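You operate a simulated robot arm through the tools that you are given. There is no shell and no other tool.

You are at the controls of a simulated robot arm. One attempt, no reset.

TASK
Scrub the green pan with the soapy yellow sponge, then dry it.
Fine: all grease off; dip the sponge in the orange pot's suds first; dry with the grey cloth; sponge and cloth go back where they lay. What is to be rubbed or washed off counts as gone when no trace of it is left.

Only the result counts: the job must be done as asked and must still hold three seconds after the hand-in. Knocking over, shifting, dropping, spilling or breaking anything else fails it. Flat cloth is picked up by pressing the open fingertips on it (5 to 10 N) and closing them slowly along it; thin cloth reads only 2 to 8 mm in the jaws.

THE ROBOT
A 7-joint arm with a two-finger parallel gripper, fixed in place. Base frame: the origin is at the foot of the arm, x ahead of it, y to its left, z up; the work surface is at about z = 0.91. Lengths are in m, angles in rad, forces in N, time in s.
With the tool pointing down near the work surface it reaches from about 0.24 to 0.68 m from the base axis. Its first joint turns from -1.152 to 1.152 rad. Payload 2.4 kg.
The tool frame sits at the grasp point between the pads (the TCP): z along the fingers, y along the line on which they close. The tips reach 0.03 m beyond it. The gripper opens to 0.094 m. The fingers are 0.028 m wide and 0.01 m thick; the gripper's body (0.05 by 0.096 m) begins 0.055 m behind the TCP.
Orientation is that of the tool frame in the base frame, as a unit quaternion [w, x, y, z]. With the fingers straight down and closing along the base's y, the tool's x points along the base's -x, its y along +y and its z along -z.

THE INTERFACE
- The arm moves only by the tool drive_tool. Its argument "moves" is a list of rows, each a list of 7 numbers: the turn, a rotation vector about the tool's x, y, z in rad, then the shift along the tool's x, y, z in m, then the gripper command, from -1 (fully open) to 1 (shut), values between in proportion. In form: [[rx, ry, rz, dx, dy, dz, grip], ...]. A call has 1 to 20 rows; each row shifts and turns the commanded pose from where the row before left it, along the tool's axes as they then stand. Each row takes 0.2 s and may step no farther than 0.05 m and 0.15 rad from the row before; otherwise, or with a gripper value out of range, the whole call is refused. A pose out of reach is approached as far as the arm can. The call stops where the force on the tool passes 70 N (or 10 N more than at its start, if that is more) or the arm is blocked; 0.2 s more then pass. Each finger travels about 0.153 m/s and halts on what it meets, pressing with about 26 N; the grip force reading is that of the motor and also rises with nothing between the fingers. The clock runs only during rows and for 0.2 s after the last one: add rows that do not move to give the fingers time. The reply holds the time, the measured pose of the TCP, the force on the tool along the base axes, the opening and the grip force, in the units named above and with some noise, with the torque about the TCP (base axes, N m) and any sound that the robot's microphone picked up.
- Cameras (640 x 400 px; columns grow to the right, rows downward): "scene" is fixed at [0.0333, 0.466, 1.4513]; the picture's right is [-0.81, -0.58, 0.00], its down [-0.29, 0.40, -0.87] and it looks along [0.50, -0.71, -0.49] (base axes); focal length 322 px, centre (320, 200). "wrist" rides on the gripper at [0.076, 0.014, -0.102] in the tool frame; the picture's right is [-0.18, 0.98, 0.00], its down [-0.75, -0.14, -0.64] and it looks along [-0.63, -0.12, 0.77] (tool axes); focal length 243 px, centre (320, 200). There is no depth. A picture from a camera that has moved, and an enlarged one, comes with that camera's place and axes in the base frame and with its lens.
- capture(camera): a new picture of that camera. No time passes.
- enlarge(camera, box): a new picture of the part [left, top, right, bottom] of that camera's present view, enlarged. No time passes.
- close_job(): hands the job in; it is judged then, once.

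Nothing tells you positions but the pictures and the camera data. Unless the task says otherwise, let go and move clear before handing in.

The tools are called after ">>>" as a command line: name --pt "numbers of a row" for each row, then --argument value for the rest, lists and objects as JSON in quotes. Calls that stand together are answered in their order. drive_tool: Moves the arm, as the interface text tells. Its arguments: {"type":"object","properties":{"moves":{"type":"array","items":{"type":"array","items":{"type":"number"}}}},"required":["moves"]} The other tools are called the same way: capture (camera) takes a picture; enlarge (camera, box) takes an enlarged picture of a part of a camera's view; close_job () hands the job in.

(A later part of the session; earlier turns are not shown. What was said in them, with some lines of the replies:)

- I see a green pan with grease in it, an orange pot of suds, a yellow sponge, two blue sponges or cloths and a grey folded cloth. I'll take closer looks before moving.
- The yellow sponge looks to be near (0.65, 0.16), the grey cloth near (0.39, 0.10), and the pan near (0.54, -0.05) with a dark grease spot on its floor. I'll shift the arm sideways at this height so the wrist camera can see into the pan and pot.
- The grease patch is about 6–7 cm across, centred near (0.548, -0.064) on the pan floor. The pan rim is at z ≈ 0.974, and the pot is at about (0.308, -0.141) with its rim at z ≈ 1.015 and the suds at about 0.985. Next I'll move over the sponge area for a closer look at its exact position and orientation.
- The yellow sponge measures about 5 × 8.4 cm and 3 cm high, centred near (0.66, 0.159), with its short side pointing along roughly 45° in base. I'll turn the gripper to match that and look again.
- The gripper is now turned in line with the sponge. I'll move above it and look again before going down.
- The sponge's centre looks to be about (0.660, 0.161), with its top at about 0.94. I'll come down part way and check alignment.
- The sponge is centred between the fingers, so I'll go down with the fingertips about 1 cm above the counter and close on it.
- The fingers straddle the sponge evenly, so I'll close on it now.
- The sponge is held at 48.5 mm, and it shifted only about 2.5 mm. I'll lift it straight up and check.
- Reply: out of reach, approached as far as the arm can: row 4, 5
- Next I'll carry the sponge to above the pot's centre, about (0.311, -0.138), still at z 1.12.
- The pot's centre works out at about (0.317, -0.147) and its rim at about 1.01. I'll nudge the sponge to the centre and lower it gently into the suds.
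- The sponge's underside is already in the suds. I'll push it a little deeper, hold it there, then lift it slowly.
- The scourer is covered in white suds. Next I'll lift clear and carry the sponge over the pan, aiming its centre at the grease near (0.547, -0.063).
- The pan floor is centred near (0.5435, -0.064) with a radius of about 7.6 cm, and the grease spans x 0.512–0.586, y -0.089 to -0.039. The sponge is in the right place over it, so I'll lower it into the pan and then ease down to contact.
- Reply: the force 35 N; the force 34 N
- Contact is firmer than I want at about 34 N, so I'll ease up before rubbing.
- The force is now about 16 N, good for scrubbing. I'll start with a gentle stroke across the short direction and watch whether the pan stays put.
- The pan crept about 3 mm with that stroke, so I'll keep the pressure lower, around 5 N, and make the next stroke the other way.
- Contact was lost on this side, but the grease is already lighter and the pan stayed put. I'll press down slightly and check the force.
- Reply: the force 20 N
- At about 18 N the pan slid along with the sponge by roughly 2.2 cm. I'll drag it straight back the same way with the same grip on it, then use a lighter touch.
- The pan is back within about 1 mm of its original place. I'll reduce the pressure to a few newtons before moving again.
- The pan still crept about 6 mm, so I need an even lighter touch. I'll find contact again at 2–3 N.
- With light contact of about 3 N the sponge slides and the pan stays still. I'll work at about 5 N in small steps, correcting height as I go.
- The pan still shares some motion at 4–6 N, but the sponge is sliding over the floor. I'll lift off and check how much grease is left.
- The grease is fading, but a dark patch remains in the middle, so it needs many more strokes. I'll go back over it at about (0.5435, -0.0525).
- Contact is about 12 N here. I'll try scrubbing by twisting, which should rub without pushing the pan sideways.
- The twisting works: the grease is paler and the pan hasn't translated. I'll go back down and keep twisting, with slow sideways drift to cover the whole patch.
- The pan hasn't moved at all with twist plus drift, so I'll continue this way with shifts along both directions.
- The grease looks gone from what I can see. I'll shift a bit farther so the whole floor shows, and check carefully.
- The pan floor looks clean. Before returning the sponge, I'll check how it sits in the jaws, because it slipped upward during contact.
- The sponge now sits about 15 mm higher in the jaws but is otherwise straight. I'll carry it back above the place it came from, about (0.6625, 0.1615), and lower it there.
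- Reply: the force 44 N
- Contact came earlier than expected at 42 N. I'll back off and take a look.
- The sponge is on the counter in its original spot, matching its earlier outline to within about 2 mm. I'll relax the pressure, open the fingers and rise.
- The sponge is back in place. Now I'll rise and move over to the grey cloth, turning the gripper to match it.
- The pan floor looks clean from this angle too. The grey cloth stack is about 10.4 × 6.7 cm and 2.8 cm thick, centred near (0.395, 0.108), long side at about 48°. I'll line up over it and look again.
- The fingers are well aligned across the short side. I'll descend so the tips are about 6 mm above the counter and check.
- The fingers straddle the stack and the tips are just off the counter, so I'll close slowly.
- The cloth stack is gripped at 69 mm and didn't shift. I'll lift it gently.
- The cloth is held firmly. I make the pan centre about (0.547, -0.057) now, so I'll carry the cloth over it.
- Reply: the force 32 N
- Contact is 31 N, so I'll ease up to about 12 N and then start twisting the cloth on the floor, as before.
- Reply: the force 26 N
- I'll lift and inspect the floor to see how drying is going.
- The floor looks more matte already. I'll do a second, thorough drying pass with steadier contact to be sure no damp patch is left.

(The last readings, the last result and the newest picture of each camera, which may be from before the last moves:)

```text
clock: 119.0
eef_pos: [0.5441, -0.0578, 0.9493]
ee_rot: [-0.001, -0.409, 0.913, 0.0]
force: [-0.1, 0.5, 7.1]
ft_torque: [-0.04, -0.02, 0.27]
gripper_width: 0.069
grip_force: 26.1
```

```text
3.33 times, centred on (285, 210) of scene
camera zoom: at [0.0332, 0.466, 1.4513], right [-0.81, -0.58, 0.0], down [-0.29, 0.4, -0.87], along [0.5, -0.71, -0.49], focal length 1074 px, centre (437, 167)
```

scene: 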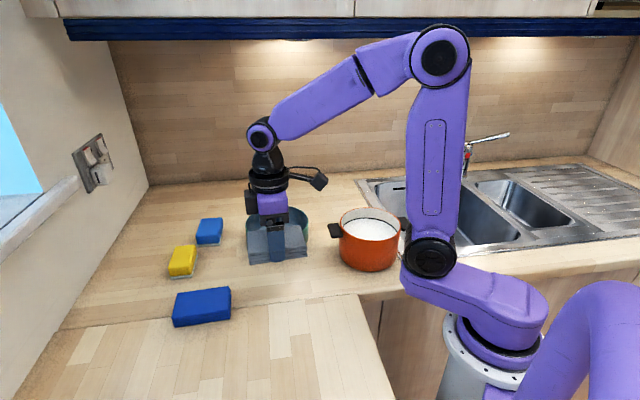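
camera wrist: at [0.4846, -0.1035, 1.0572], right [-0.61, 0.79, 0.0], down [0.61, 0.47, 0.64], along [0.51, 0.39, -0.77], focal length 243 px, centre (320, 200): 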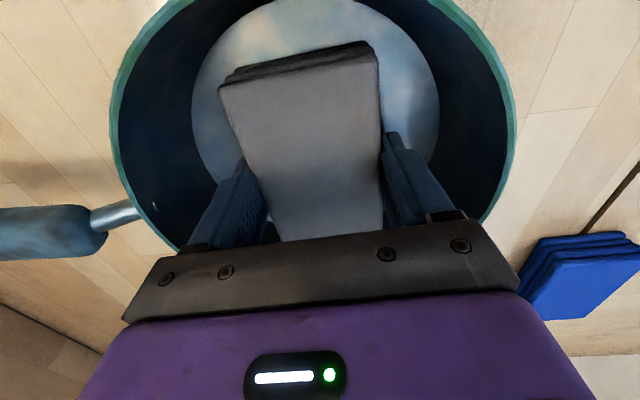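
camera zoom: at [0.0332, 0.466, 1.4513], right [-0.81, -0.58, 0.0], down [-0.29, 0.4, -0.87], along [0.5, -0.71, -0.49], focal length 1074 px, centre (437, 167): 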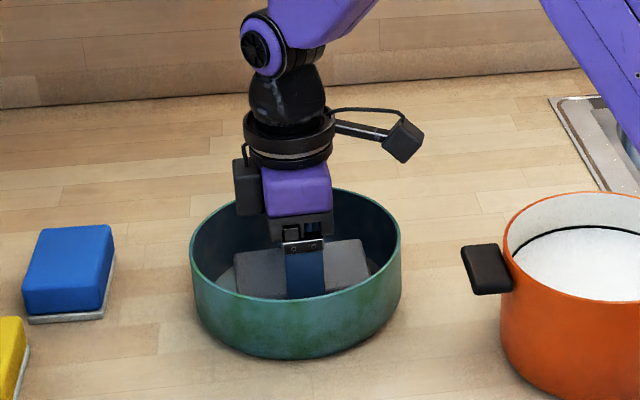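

>>> drive_tool --pt "0 0 0.13 0.0015 0 0.0003 1" --pt "0 0 0.13 0.0015 0 0 1" --pt "0 0 0.13 0.0015 0 0 1" --pt "0 0 0.13 0.0015 0 0 1" --pt "0 0 0.13 0.0015 0 0 1" --pt "0 0 -0.13 -0.0015 0 0 1" --pt "0 0 -0.13 -0.0015 0 0 1" --pt "0 0 -0.13 -0.0015 0 0 1" --pt "0 0 -0.13 -0.0015 0 0 1" --pt "0 0 -0.13 -0.0015 0 0 1" --pt "0 0 -0.13 -0.0015 0 0 1" --pt "0 0 -0.13 -0.0015 0 0 1" --pt "0 0 -0.13 -0.0015 0 0 1" --pt "0 0 -0.13 -0.0015 0 0 1" --pt "0 0 -0.13 -0.0015 0 0 1" --pt "0 0 0.13 0.0015 0 0 1" --pt "0 0 0.13 0.0015 0 0 1" --pt "0 0 0.13 0.0015 0 0 1" --pt "0 0 0.13 0.0015 0 0 1" --pt "0 0 0.13 0.0015 0 0 1"

>>> capture --camera "wrist"

```text
clock: 123.2
eef_pos: [0.5452, -0.0583, 0.95]
ee_rot: [0.0, -0.408, 0.913, 0.0]
force: [0.1, 1.2, 12.3]
ft_torque: [-0.04, 0.01, 0.43]
gripper_width: 0.0691
grip_force: 25.9
```

```text
taken
camera wrist: at [0.4836, -0.1064, 1.0518], right [-0.61, 0.79, 0.0], down [0.61, 0.47, 0.64], along [0.51, 0.39, -0.77], focal length 243 px, centre (320, 200)
```

wrist: 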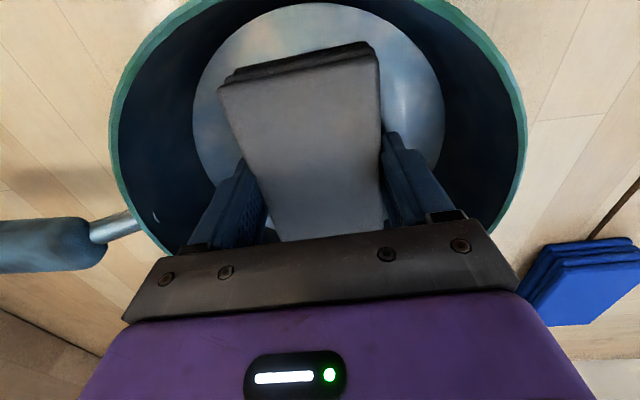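

Next I'll twist the cloth a quarter turn so its long side also covers the direction of the handle.

>>> drive_tool --pt "0 0 0.13 0 0 0 1" --pt "0 0 0.13 0 0 0 1" --pt "0 0 0.13 0 0 0 1" --pt "0 0 0.13 0 0 0 1" --pt "0 0 0.13 0 0 0 1" --pt "0 0 0.13 0 0 0 1" --pt "0 0 0.13 0 0 0 1" --pt "0 0 0.13 0 0 0 1" --pt "0 0 0.13 0 0 0 1" --pt "0 0 0.13 0 0 0 1" --pt "0 0 0.13 0 0 0 1" --pt "0 0 0.13 0 0 0 1"

>>> enlarge --camera "scene" --box '[230, 150, 340, 270]'

>>> capture --camera "wrist"

```text
clock: 125.8
eef_pos: [0.5452, -0.0584, 0.9498]
ee_rot: [0.0, 0.352, 0.936, 0.0]
force: [-0.5, 0.3, 16.5]
ft_torque: [-0.03, 0.05, 0.48]
gripper_width: 0.0689
grip_force: 26.1
```

```text
3.33 times, centred on (285, 210) of scene
camera zoom: at [0.033, 0.466, 1.4513], right [-0.81, -0.58, 0.0], down [-0.29, 0.4, -0.87], along [0.5, -0.71, -0.49], focal length 1074 px, centre (437, 167)
```

zoom: 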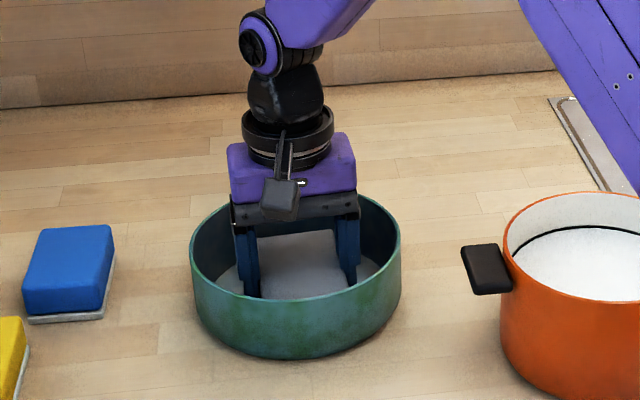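

```text
taken
camera wrist: at [0.4973, 0.0022, 1.0517], right [0.79, 0.62, 0.0], down [0.47, -0.6, 0.64], along [0.4, -0.51, -0.77], focal length 243 px, centre (320, 200)
```

wrist: 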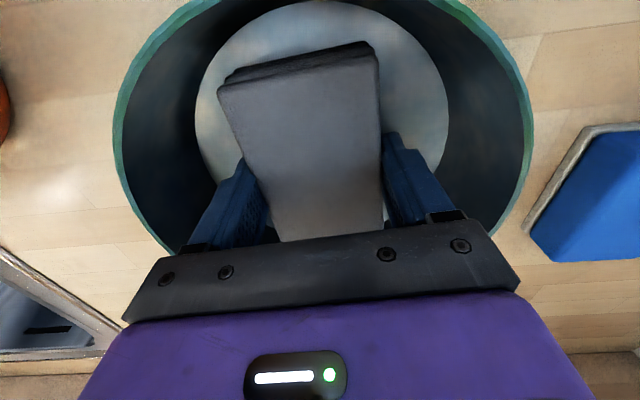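

>>> drive_tool --pt "0 0 0.13 -0.002 0 -0.0003 1" --pt "0 0 -0.13 -0.002 0 0 1" --pt "0 0 -0.13 -0.002 0 0 1" --pt "0 0 0.13 -0.002 0 0 1" --pt "0 0 0.13 0.002 0 0 1" --pt "0 0 -0.13 0.002 0 0 1" --pt "0 0 -0.13 0.002 0 0 1" --pt "0 0 0.13 0.002 0 0 1" --pt "0 0 0.13 0.002 0 0 1" --pt "0 0 -0.13 0.002 0 0 1" --pt "0 0 -0.13 0.002 0 0 1" --pt "0 0 0.13 0.002 0 0 1" --pt "0 0 0.13 -0.002 0 0 1" --pt "0 0 -0.13 -0.002 0 0 1" --pt "0 0 -0.13 -0.002 0 0 1" --pt "0 0 0.13 -0.002 0 0 1"

>>> enlarge --camera "scene" --box '[230, 150, 340, 270]'

```text
clock: 129.2
eef_pos: [0.5453, -0.0597, 0.95]
ee_rot: [0.0, 0.35, 0.937, 0.0]
force: [-1.0, 0.8, 12.3]
ft_torque: [0.07, 0.06, 0.41]
gripper_width: 0.0691
grip_force: 25.7
```

```text
3.33 times, centred on (285, 210) of scene
camera zoom: at [0.0331, 0.466, 1.4513], right [-0.81, -0.58, 0.0], down [-0.29, 0.4, -0.87], along [0.5, -0.71, -0.49], focal length 1074 px, centre (437, 167)
```

zoom: 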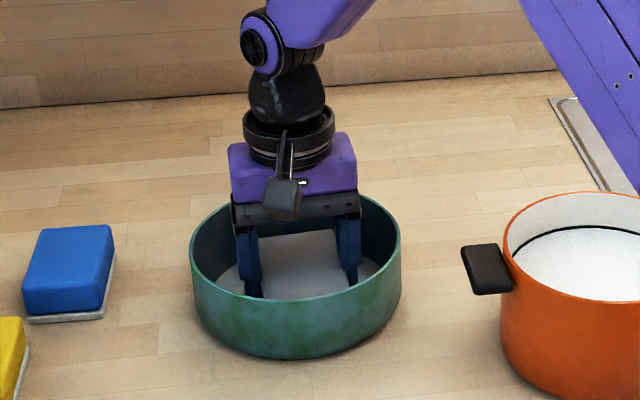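

>>> drive_tool --pt "0 0 0.13 0 0.0025 -0.0002 1" --pt "0 0 -0.13 0 0.0025 0 1" --pt "0 0 -0.13 0 0.0025 0 1" --pt "0 0 0.13 0 0.0025 0 1" --pt "0 0 0.13 0 0.0025 0 1" --pt "0 0 -0.13 0 -0.0025 0 1" --pt "0 0 -0.13 0 -0.0025 0 1" --pt "0 0 0.13 0 -0.0025 0 1" --pt "0 0 0.13 0 -0.0025 0 1" --pt "0 0 -0.13 0 -0.0025 0 1" --pt "0 0 -0.13 0 -0.0025 0 1" --pt "0 0 0.13 0 -0.0025 0 1" --pt "0 0 0.13 0 -0.0025 0 1" --pt "0 0 -0.13 0 -0.0025 0 1" --pt "0 0 -0.13 0 -0.0025 0 1" --pt "0 0 0.13 0 0.0025 0 1" --pt "0 0 0.13 0 0.0025 0 1" --pt "0 0 -0.13 0 0.0025 0 1" --pt "0 0 -0.13 0 0.0025 0 1" --pt "0 0 0.13 0 0.0025 0 1"

>>> enlarge --camera "scene" --box '[230, 150, 340, 270]'

>>> capture --camera "wrist"

```text
clock: 133.4
eef_pos: [0.5459, -0.0588, 0.9511]
ee_rot: [0.0, 0.351, 0.936, 0.0]
force: [0.2, 0.1, -0.1]
ft_torque: [-0.02, 0.01, 0.0]
gripper_width: 0.0689
grip_force: 26.2
```

```text
3.33 times, centred on (285, 210) of scene
camera zoom: at [0.0333, 0.4659, 1.4513], right [-0.81, -0.58, 0.0], down [-0.29, 0.4, -0.87], along [0.5, -0.71, -0.49], focal length 1074 px, centre (437, 167)
```

zoom: 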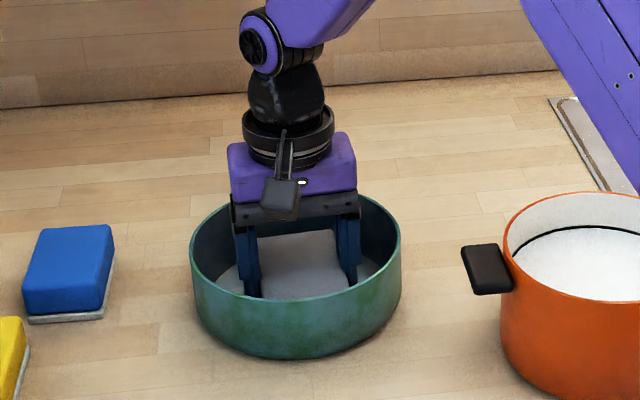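

```text
taken
camera wrist: at [0.4965, 0.0026, 1.0526], right [0.79, 0.62, 0.0], down [0.48, -0.6, 0.64], along [0.4, -0.5, -0.77], focal length 243 px, centre (320, 200)
```

wrist: 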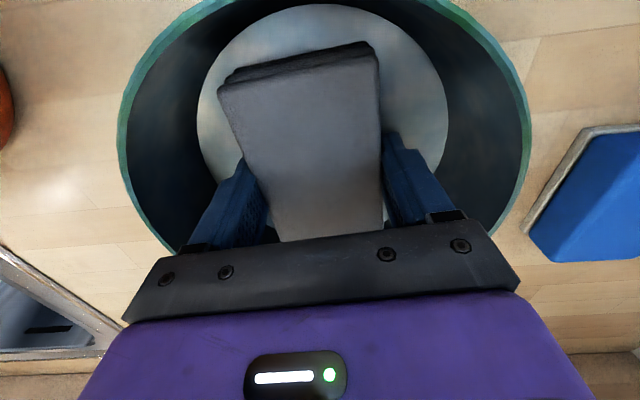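

>>> drive_tool --pt "0 0 0 0 0 0.0008 1" --pt "0 0 0 0 0 0 1"

```text
clock: 134.0
eef_pos: [0.5444, -0.0578, 0.9493]
ee_rot: [0.0, 0.351, 0.936, 0.0]
force: [-1.0, 1.2, 6.8]
ft_torque: [0.05, 0.12, 0.0]
gripper_width: 0.069
grip_force: 25.9
```

>>> drive_tool --pt "0 0 0.13 0 0.0025 0.0004 1" --pt "0 0 -0.13 0 0.0025 0 1" --pt "0 0 -0.13 0 0.0025 0 1" --pt "0 0 0.13 0 0.0025 0 1" --pt "0 0 0.13 0 0.0025 0 1" --pt "0 0 -0.13 0 -0.0025 0.0001 1" --pt "0 0 -0.13 0 -0.0025 0 1" --pt "0 0 0.13 0 -0.0025 0 1" --pt "0 0 0.13 0 -0.0025 0 1" --pt "0 0 -0.13 0 -0.0025 0.0001 1" --pt "0 0 -0.13 0 -0.0025 0 1" --pt "0 0 0.13 0 -0.0025 0 1" --pt "0 0 0.13 0 -0.0025 0 1" --pt "0 0 -0.13 0 -0.0025 0.0001 1" --pt "0 0 -0.13 0 -0.0025 0 1" --pt "0 0 0.13 0 0.0025 0 1" --pt "0 0 0.13 0 0.0025 0 1" --pt "0 0 -0.13 0 0.0025 0 1" --pt "0 0 -0.13 0 0.0025 0 1" --pt "0 0 0.13 0 0.0025 0 1"

>>> enlarge --camera "scene" --box '[230, 150, 340, 270]'

```text
clock: 138.2
eef_pos: [0.5443, -0.0575, 0.9486]
ee_rot: [0.001, 0.349, 0.937, 0.0]
force: [-1.9, -1.5, 27.7]
ft_torque: [0.07, 0.23, 0.92]
gripper_width: 0.0691
grip_force: 26.3
```

```text
3.33 times, centred on (285, 210) of scene
camera zoom: at [0.0328, 0.466, 1.4513], right [-0.81, -0.58, 0.0], down [-0.29, 0.4, -0.87], along [0.51, -0.71, -0.49], focal length 1074 px, centre (437, 167)
```

zoom: 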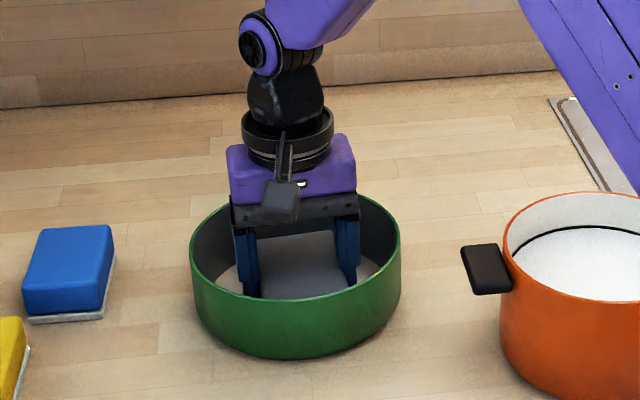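

The pan's look has changed: the bluish wet sheen is gone and it's plain green. I'll lift off and check.

>>> drive_tool --pt "0 0 0 0 0 -0.003 1" --pt "0 0 0 0 0 -0.02 1" --pt "0 0 0 0 0 -0.04 1" --pt "0 0 0 0 0 -0.04 1" --pt "0 0 0 0 0 -0.04 1" --pt "0 0 0 0 0 0 1"

>>> capture --camera "wrist"

>>> capture --camera "scene"

>>> enlarge --camera "scene" --box '[245, 205, 315, 255]'

```text
clock: 139.6
eef_pos: [0.5453, -0.0595, 1.0902]
ee_rot: [0.0, 0.351, 0.936, 0.0]
force: [0.2, -0.8, -1.1]
ft_torque: [0.01, -0.04, 0.03]
gripper_width: 0.0691
grip_force: 26.1
```

```text
taken
camera wrist: at [0.4965, 0.0016, 1.1938], right [0.79, 0.62, 0.0], down [0.47, -0.6, 0.64], along [0.4, -0.5, -0.77], focal length 243 px, centre (320, 200)
```

wrist: 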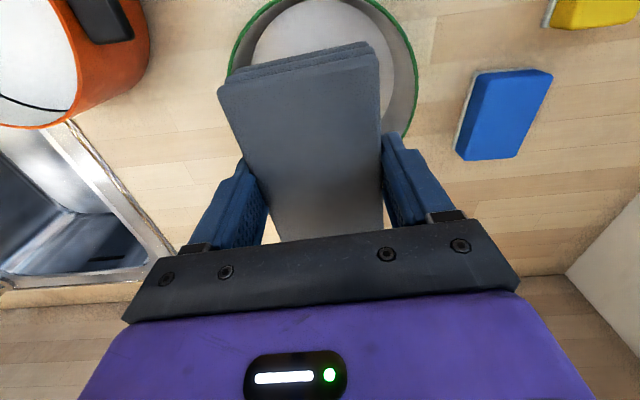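

```text
taken
```

scene: 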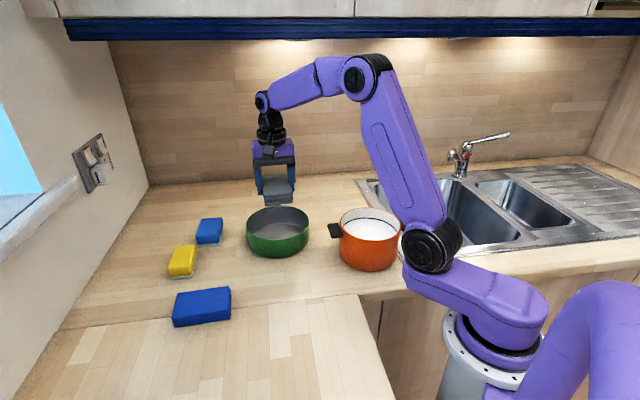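

```text
8.00 times, centred on (280, 230) of scene
camera zoom: at [0.0333, 0.466, 1.4513], right [-0.81, -0.58, 0.0], down [-0.29, 0.4, -0.87], along [0.5, -0.71, -0.49], focal length 2578 px, centre (640, -40)
```

zoom: 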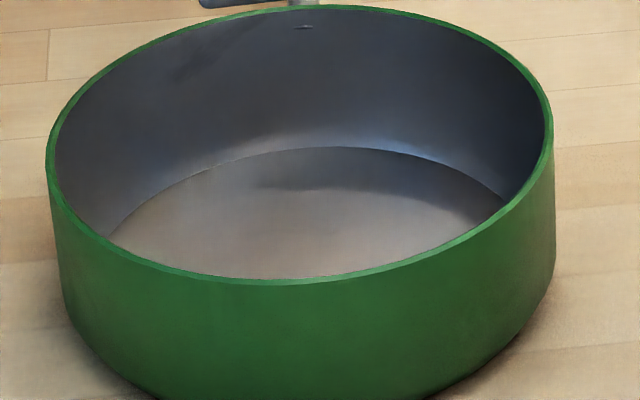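

The pan is clean and dry: plain green outside, even grey inside. Now I'll turn the gripper back to its pick-up angle and carry the cloth back to its spot.

>>> drive_tool --pt "0 0 -0.13 0 0 0 1" --pt "0 0 -0.13 0 0 0 1" --pt "0 0 -0.13 0 0 0 1" --pt "0 0 -0.13 0 0 0 1" --pt "0 0 -0.13 0 0 0 1" --pt "0 0 -0.13 0 0 0 1" --pt "0 0 -0.13 0 0 0 1" --pt "0 0 -0.13 0 0 0 1" --pt "0 0 -0.13 0 0 0 1" --pt "0 0 -0.13 0 0 0 1" --pt "0 0 -0.13 0 0 0 1" --pt "0 0 -0.13 0 0 0 1" --pt "0 0 0 0 0 0 1"

>>> drive_tool --pt "0 0 0 -0.0045 0.0374 0 1" --pt "0 0 0 -0.0045 0.0374 0 1" --pt "0 0 0 -0.0045 0.0374 0 1" --pt "0 0 0 -0.0045 0.0374 0 1" --pt "0 0 0 -0.0045 0.0374 0 1" --pt "0 0 0 -0.0045 0.0374 0 1" --pt "0 0 0 0 0 0 1" --pt "0 0 0 0 0 0 1"

>>> capture --camera "wrist"

>>> capture --camera "scene"

```text
clock: 142.4
eef_pos: [0.5454, -0.0581, 1.0899]
ee_rot: [0.0, -0.41, 0.912, 0.0]
force: [-1.0, 0.2, 0.5]
ft_torque: [-0.03, 0.03, 0.02]
gripper_width: 0.0689
grip_force: 26.4
```

```text
clock: 144.2
eef_pos: [0.3947, 0.1114, 1.092]
ee_rot: [0.001, -0.409, 0.913, 0.0]
force: [-0.4, 0.1, 0.2]
ft_torque: [0.02, 0.0, 0.01]
gripper_width: 0.0689
grip_force: 26.3
```

```text
taken
camera wrist: at [0.3336, 0.0642, 1.194], right [-0.61, 0.79, 0.0], down [0.61, 0.47, 0.64], along [0.51, 0.39, -0.77], focal length 243 px, centre (320, 200)
```

wrist: 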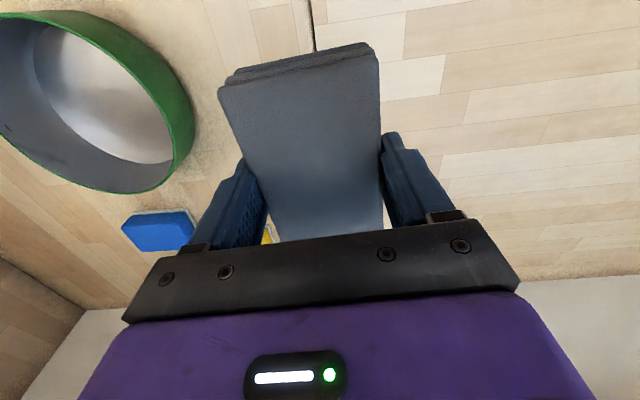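

```text
taken
```

scene: 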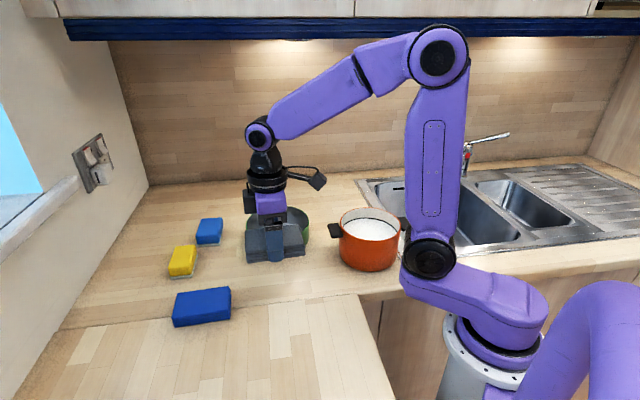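

>>> drive_tool --pt "0 0 0 0 -0.001 0.04 1" --pt "0 0 0 0 0 0.04 1" --pt "0 0 0 0 0 0.04 1" --pt "0 0 0 0 0 0.018 1" --pt "0 0 0 0 0 0 1"

>>> enlarge --camera "scene" --box '[220, 220, 340, 330]'

>>> capture --camera "wrist"

```text
clock: 145.4
eef_pos: [0.3969, 0.1122, 0.9541]
ee_rot: [0.0, -0.41, 0.912, 0.0]
force: [-0.4, 0.6, -0.3]
ft_torque: [0.0, -0.02, -0.02]
gripper_width: 0.0689
grip_force: 25.7
```

```text
3.64 times, centred on (280, 275) of scene
camera zoom: at [0.0333, 0.466, 1.4513], right [-0.81, -0.58, 0.0], down [-0.29, 0.4, -0.87], along [0.5, -0.71, -0.49], focal length 1172 px, centre (466, -73)
```

zoom: 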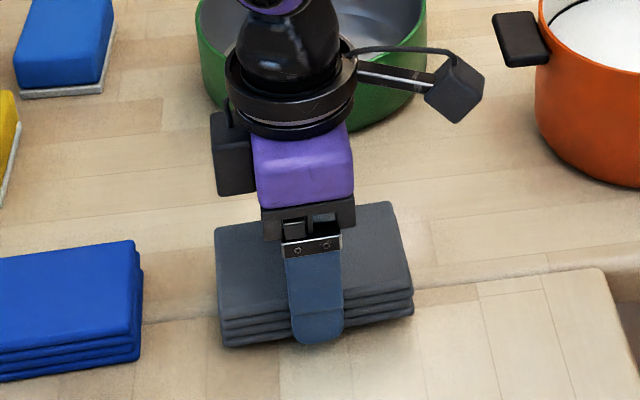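

```text
taken
camera wrist: at [0.3357, 0.0651, 1.0559], right [-0.61, 0.79, 0.0], down [0.61, 0.47, 0.64], along [0.51, 0.39, -0.77], focal length 243 px, centre (320, 200)
```

wrist: 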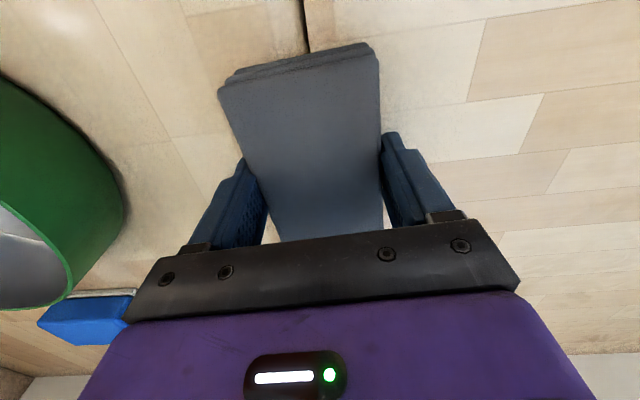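

The cloth would land about 6–7 mm off along its long direction, so I'll correct that before setting it down.

>>> drive_tool --pt "0 0 0 0.0063 0 0 1" --pt "0 0 0 0 0 0.004 1" --pt "0 0 0 0 0 0 1"

>>> enlarge --camera "scene" --box '[220, 220, 340, 330]'

```text
clock: 146.2
eef_pos: [0.3934, 0.1063, 0.9498]
ee_rot: [0.0, -0.409, 0.913, -0.001]
force: [-0.4, -0.5, -0.9]
ft_torque: [0.02, 0.01, -0.02]
gripper_width: 0.0688
grip_force: 26.3
```

```text
3.64 times, centred on (280, 275) of scene
camera zoom: at [0.0333, 0.466, 1.4513], right [-0.81, -0.58, 0.0], down [-0.29, 0.4, -0.87], along [0.5, -0.71, -0.49], focal length 1172 px, centre (466, -73)
```

zoom: 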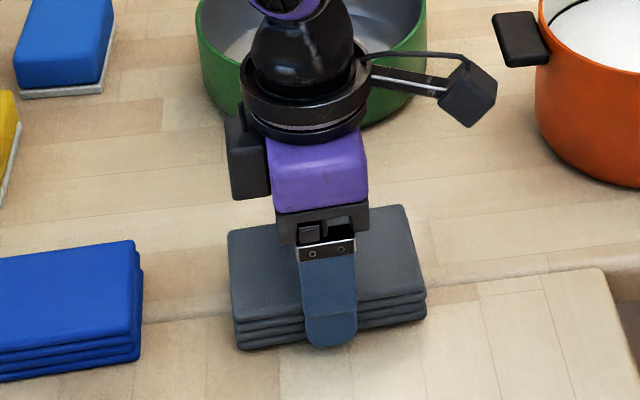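

>>> drive_tool --pt "0 0 0 -0.0022 0 0.002 1" --pt "0 0 0 0 0 0.0015 1" --pt "0 0 0 0 0 0 1"

>>> enlarge --camera "scene" --box '[220, 220, 340, 330]'

```text
clock: 147.0
eef_pos: [0.3941, 0.1093, 0.9463]
ee_rot: [0.0, -0.409, 0.912, 0.0]
force: [1.1, -0.2, -1.0]
ft_torque: [0.0, 0.01, 0.01]
gripper_width: 0.069
grip_force: 25.5
```

```text
3.64 times, centred on (280, 275) of scene
camera zoom: at [0.0333, 0.466, 1.4513], right [-0.81, -0.58, 0.0], down [-0.29, 0.4, -0.87], along [0.5, -0.71, -0.49], focal length 1172 px, centre (466, -73)
```

zoom: 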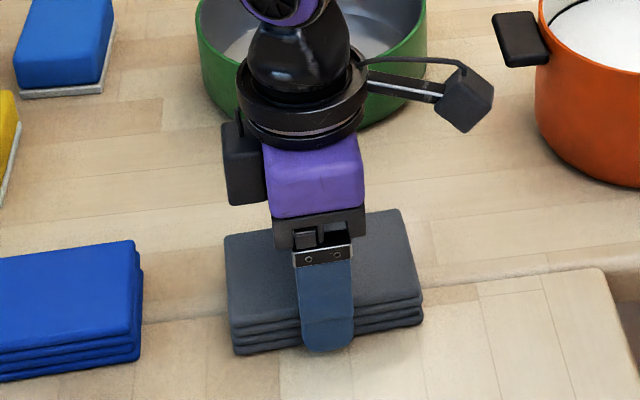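

It now lines up with its original outline to within about 2 px. I'll lower the last bit until it touches.

>>> drive_tool --pt "0 0 0 0 0 0.0012 1" --pt "0 0 0 0 0 0 1"

>>> drive_tool --pt "0 0 0 0 0 0.0012 1" --pt "0 0 0 0 0 0 1"

```text
clock: 147.6
eef_pos: [0.3927, 0.1091, 0.946]
ee_rot: [0.0, -0.409, 0.913, 0.0]
force: [0.1, -0.4, -0.7]
ft_torque: [-0.02, 0.01, -0.01]
gripper_width: 0.069
grip_force: 25.8
```

```text
clock: 148.2
eef_pos: [0.3923, 0.1081, 0.9455]
ee_rot: [0.001, -0.41, 0.912, 0.0]
force: [-7.7, -1.7, 36.7]
ft_torque: [-0.09, 0.44, -0.03]
gripper_width: 0.069
grip_force: 25.5
```

>>> drive_tool --pt "0 0 0 0 0 -0.0018 1" --pt "0 0 0 0 0 0 1"

>>> enlarge --camera "scene" --box '[220, 220, 340, 330]'

```text
clock: 148.8
eef_pos: [0.394, 0.1073, 0.945]
ee_rot: [0.001, -0.409, 0.913, 0.0]
force: [0.7, 1.0, 0.4]
ft_torque: [0.03, -0.07, 0.01]
gripper_width: 0.0688
grip_force: 26.0
```

```text
3.64 times, centred on (280, 275) of scene
camera zoom: at [0.0333, 0.466, 1.4513], right [-0.81, -0.58, 0.0], down [-0.29, 0.4, -0.87], along [0.5, -0.71, -0.49], focal length 1172 px, centre (466, -73)
```

zoom: 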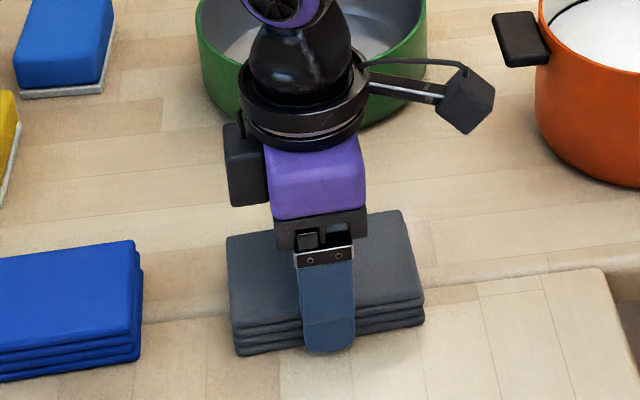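

The cloth rests lightly where it used to lie. I'll open slowly and then rise straight up.

>>> drive_tool --pt "0 0 0 0 0 0 -0.4" --pt "0 0 0 0 0 0 -0.6" --pt "0 0 0 0 0 0 -0.8" --pt "0 0 0 0 0 0 -1" --pt "0 0 0 0 0 0 -1" --pt "0 0 0 0 0 0 -1"

>>> capture --camera "wrist"

>>> drive_tool --pt "0 0 0 0 0 -0.01 -1" --pt "0 0 0 0 0 -0.03 -1" --pt "0 0 0 0 0 -0.04 -1" --pt "0 0 0 0 0 -0.04 -1" --pt "0 0 0 0 0 -0.04 -1" --pt "0 0 0 0 0 -0.04 -1" --pt "0 0 0 0 0 -0.04 -1" --pt "0 0 0 0 0 0 -1"

>>> capture --camera "wrist"

>>> capture --camera "scene"

```text
clock: 150.2
eef_pos: [0.3931, 0.1082, 0.9452]
ee_rot: [0.001, -0.409, 0.913, 0.0]
force: [-0.4, 0.0, 0.7]
ft_torque: [0.0, 0.02, -0.02]
gripper_width: 0.0938
grip_force: 0.1
```

```text
taken
camera wrist: at [0.332, 0.0606, 1.0476], right [-0.61, 0.79, 0.0], down [0.61, 0.47, 0.64], along [0.51, 0.39, -0.77], focal length 243 px, centre (320, 200)
```

wrist: 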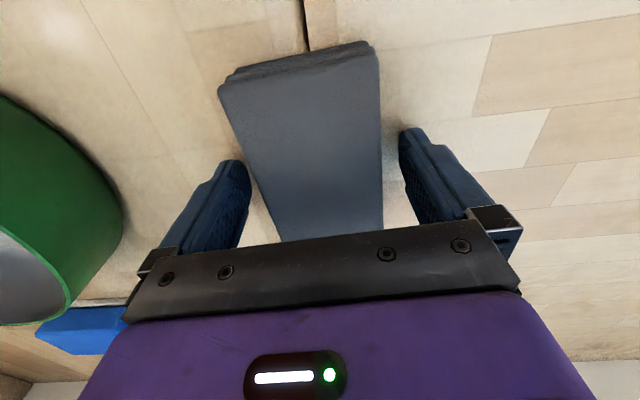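

```text
clock: 152.0
eef_pos: [0.3947, 0.1103, 1.1874]
ee_rot: [0.0, -0.41, 0.912, 0.0]
force: [-1.3, 0.8, -0.9]
ft_torque: [0.01, -0.01, 0.02]
gripper_width: 0.0941
grip_force: 0.0
```

```text
taken
camera wrist: at [0.3324, 0.0619, 1.29], right [-0.61, 0.79, 0.0], down [0.61, 0.47, 0.64], along [0.51, 0.39, -0.77], focal length 243 px, centre (320, 200)
```

wrist: 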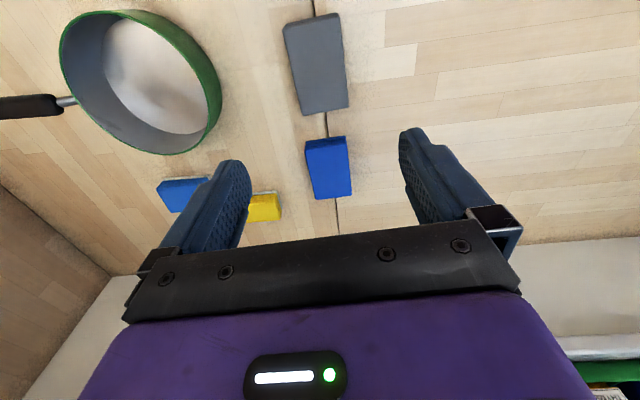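

```text
taken
```

scene: 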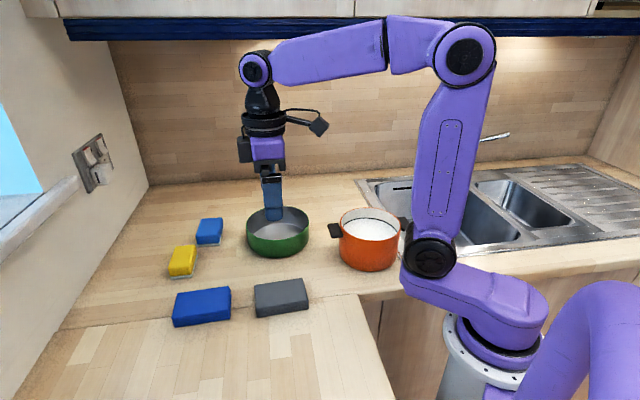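

Both tools are back in place and the jaws are clear. I'll inspect the pan closely and compare positions before handing in.

>>> enlarge --camera "wrist" --box '[50, 0, 230, 165]'

>>> drive_tool --pt "0 0 0 0.02 0.03 -0.03 -1" --pt "0 0 0 0.02 0.03 -0.03 -1" --pt "0 0 0 0 0 0 -1"

>>> enlarge --camera "scene" --box '[140, 170, 340, 340]'

>>> enlarge --camera "scene" --box '[230, 160, 330, 270]'

>>> enlarge --camera "scene" --box '[230, 170, 430, 295]'

```text
2.42 times, centred on (140, 82) of wrist
camera zoom: at [0.3324, 0.0619, 1.29], right [-0.61, 0.79, 0.0], down [0.61, 0.47, 0.64], along [0.51, 0.39, -0.77], focal length 588 px, centre (756, 485)
```

zoom: 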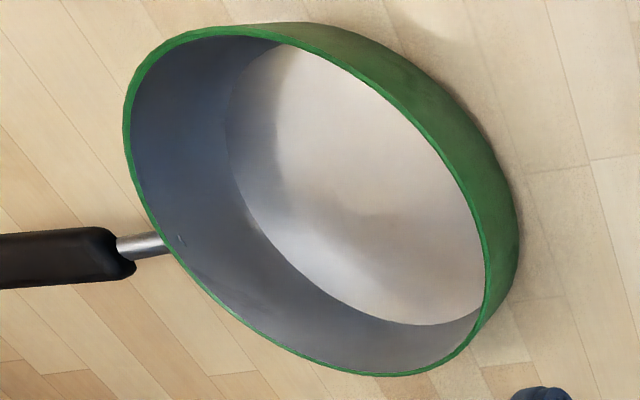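

```text
clock: 152.8
eef_pos: [0.3228, 0.1208, 1.2468]
ee_rot: [0.0, -0.41, 0.912, 0.0]
force: [0.0, 0.5, -0.4]
ft_torque: [0.02, 0.01, 0.0]
gripper_width: 0.0941
grip_force: 0.0
```

```text
2.35 times, centred on (240, 255) of scene
camera zoom: at [0.0333, 0.466, 1.4513], right [-0.81, -0.58, 0.0], down [-0.29, 0.4, -0.87], along [0.5, -0.71, -0.49], focal length 758 px, centre (508, 71)
```

zoom: 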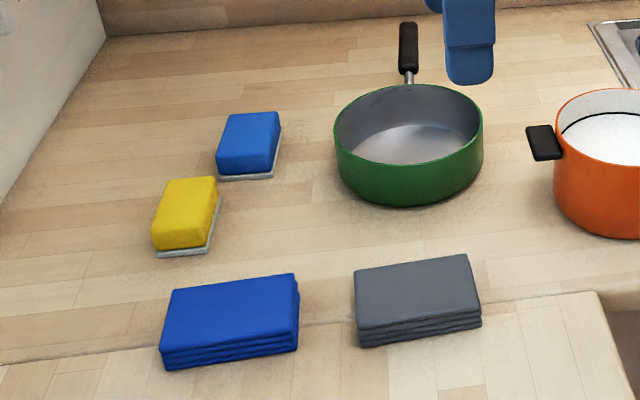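

```text
3.64 times, centred on (280, 215) of scene
camera zoom: at [0.0333, 0.466, 1.4513], right [-0.81, -0.58, 0.0], down [-0.29, 0.4, -0.87], along [0.5, -0.71, -0.49], focal length 1172 px, centre (466, 146)
```

zoom: 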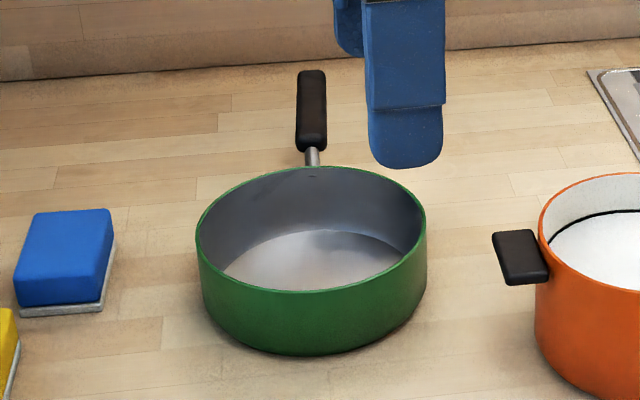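

```text
3.20 times, centred on (330, 232) of scene
camera zoom: at [0.0333, 0.466, 1.4513], right [-0.81, -0.58, 0.0], down [-0.29, 0.4, -0.87], along [0.5, -0.71, -0.49], focal length 1031 px, centre (288, 96)
```

zoom: 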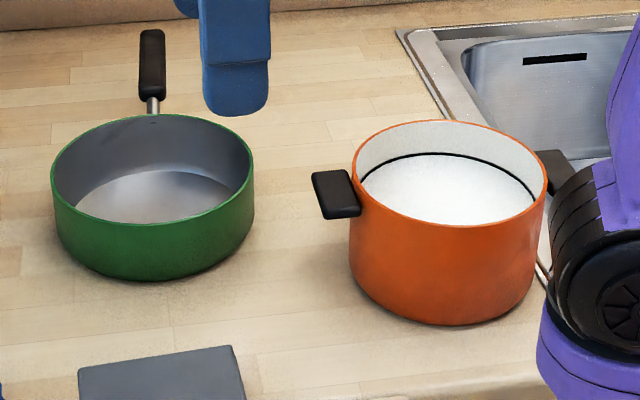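

Everything is in place. I'll take one last direct look into the pan from above to make sure no trace of grease is left.

>>> drive_tool --pt "0 0 0.12 0 0 0 -1" --pt "0 0 0.12 0 0 0 -1" --pt "0 0 0.12 0 0 0 -1" --pt "0 0 0.12 0 0 0 -1" --pt "0 0 0.12 0 0 0 -1" --pt "0 0 0.12 0 0 0 -1" --pt "0 0 0.12 0 0 0 -1" --pt "0 0 0 -0.01 -0.04 0 -1" --pt "0 0 0 -0.01 -0.04 0 -1" --pt "0 0 0 -0.01 -0.04 0 -1" --pt "0 0 0 0 0 0 -1"

>>> capture --camera "wrist"

>>> enlarge --camera "wrist" --box '[240, 110, 380, 240]'

```text
clock: 155.2
eef_pos: [0.3502, -0.0032, 1.242]
ee_rot: [0.0, -0.001, 1.0, 0.0]
force: [-0.2, 0.6, 0.1]
ft_torque: [0.02, 0.02, 0.01]
gripper_width: 0.0941
grip_force: 0.0
```

```text
taken
camera wrist: at [0.2742, 0.011, 1.3447], right [0.18, 0.98, 0.0], down [0.75, -0.14, 0.64], along [0.63, -0.12, -0.77], focal length 243 px, centre (320, 200)
```

wrist: 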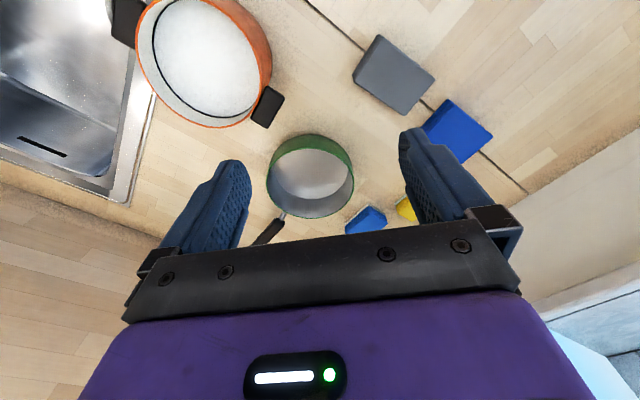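

```text
3.08 times, centred on (310, 175) of wrist
camera zoom: at [0.2742, 0.011, 1.3447], right [0.18, 0.98, 0.0], down [0.75, -0.14, 0.64], along [0.63, -0.12, -0.77], focal length 746 px, centre (351, 277)
```

zoom: 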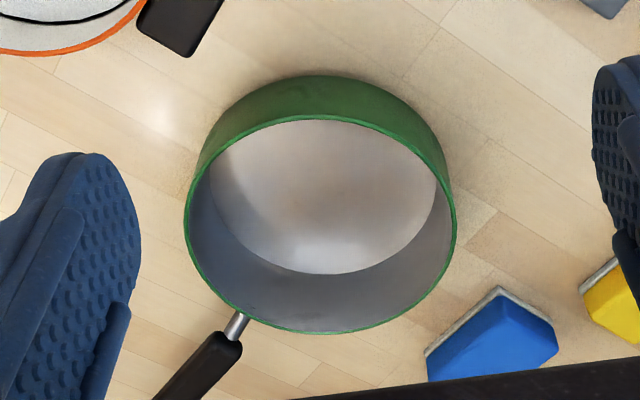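

>>> enlarge --camera "wrist" --box '[275, 130, 350, 205]'

>>> enlarge --camera "scene" --box '[250, 215, 310, 250]'

```text
5.33 times, centred on (312, 168) of wrist
camera zoom: at [0.2742, 0.011, 1.3447], right [0.18, 0.98, 0.0], down [0.75, -0.14, 0.64], along [0.63, -0.12, -0.77], focal length 1294 px, centre (360, 373)
```

zoom: 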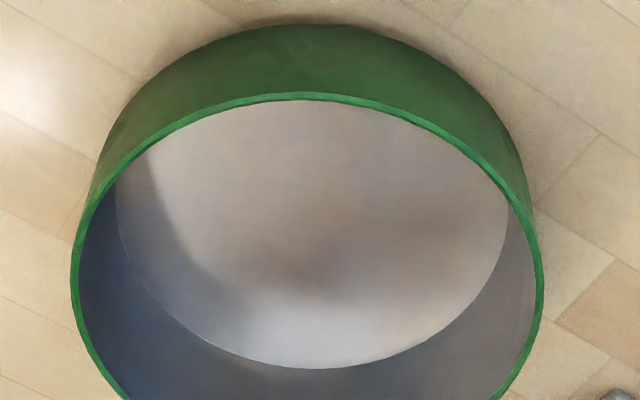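

```text
10.67 times, centred on (280, 232) of scene
camera zoom: at [0.0333, 0.4659, 1.4513], right [-0.81, -0.58, 0.0], down [-0.29, 0.4, -0.87], along [0.5, -0.71, -0.49], focal length 3437 px, centre (747, -147)
```

zoom: 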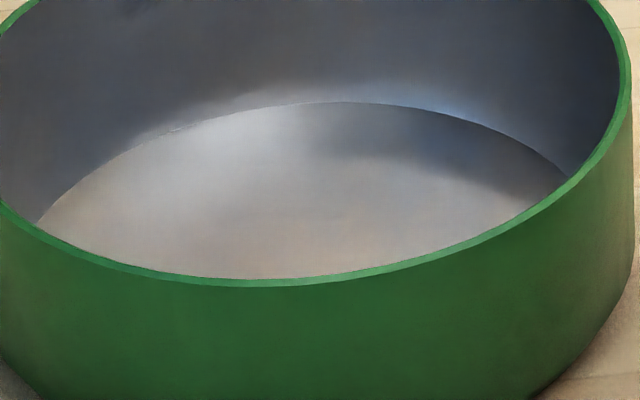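

There's a faint darker smudge that could be a reflection. I'll move the camera a little to see whether it moves.

>>> drive_tool --pt "0 0 0 0 -0.045 0 -1" --pt "0 0 0 0 -0.045 0 -1" --pt "0 0 0 0 0 0 -1"

>>> capture --camera "wrist"

>>> enlarge --camera "wrist" --box '[330, 120, 420, 200]'

>>> enlarge --camera "scene" --box '[250, 215, 310, 250]'

```text
clock: 156.0
eef_pos: [0.3518, -0.0947, 1.2451]
ee_rot: [0.0, -0.001, 1.0, 0.0]
force: [1.0, -0.1, 0.3]
ft_torque: [0.02, 0.01, -0.02]
gripper_width: 0.094
grip_force: 0.1
```

```text
taken
camera wrist: at [0.2739, -0.0801, 1.3479], right [0.18, 0.98, 0.0], down [0.75, -0.14, 0.64], along [0.63, -0.12, -0.77], focal length 243 px, centre (320, 200)
```

wrist: 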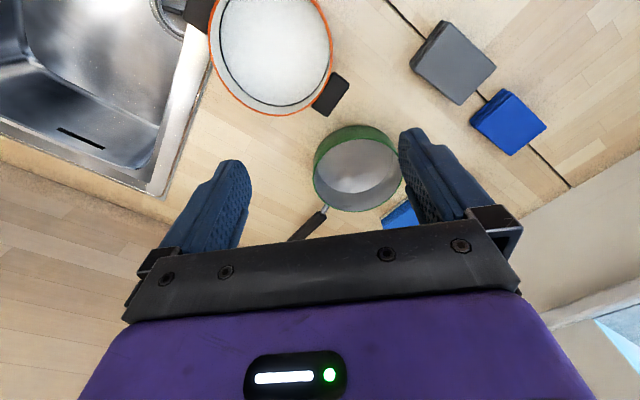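

```text
5.00 times, centred on (375, 160) of wrist
camera zoom: at [0.2739, -0.0801, 1.3479], right [0.18, 0.98, 0.0], down [0.75, -0.14, 0.64], along [0.63, -0.12, -0.77], focal length 1213 px, centre (45, 400)
```

zoom: 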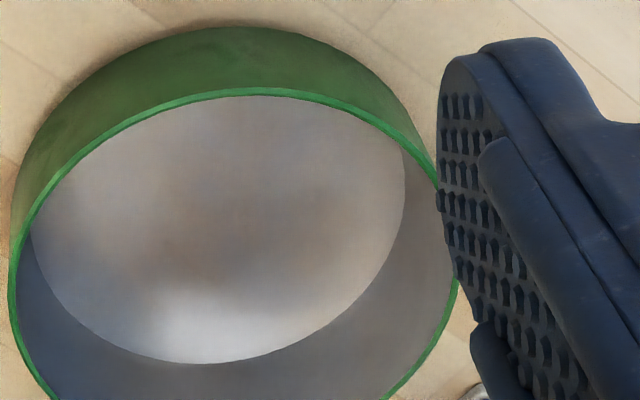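

```text
10.67 times, centred on (280, 232) of scene
camera zoom: at [0.0333, 0.4659, 1.4513], right [-0.81, -0.58, 0.0], down [-0.29, 0.4, -0.87], along [0.5, -0.71, -0.49], focal length 3437 px, centre (747, -147)
```

zoom: 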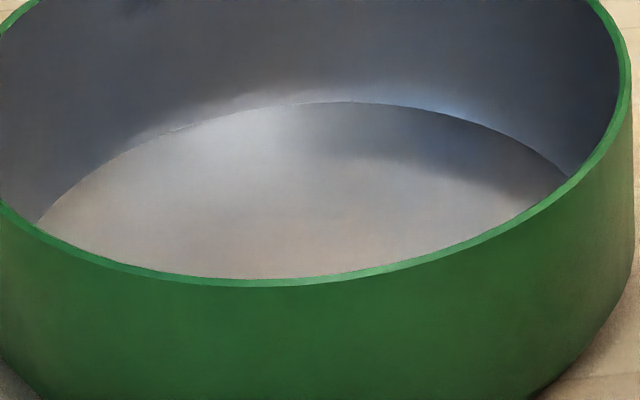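

>>> close_job

```text
The job is handed in.
```

The green pan is scrubbed and dried, and I've handed the job in; no verdict has come back.

- **Scrubbing:** I dipped the yellow sponge in the orange pot's suds and scrubbed the pan. No grease is visible. A faint brownish smudge remained in the overhead views, but its spot on the pan floor changed as the camera moved, so I took it for a reflection.
- **Drying:** I dried the pan with the grey cloth. It went from a bluish wet sheen to plain green outside and even grey inside.
- **Sponge and cloth:** Both are back where they lay, within about 3 mm. The cloth looks darker than before, presumably damp.
- **Pan position:** The pan ended up about 6 mm from where it stood and turned a few degrees. It slid about 2 cm during an early stroke, and I dragged it back. I left the last few millimetres so as not to press a damp cloth into the dry pan.
- **Everything else:** I saw no movement in the pot, the blue sponge or the blue cloth. I saw no drips on the counter.
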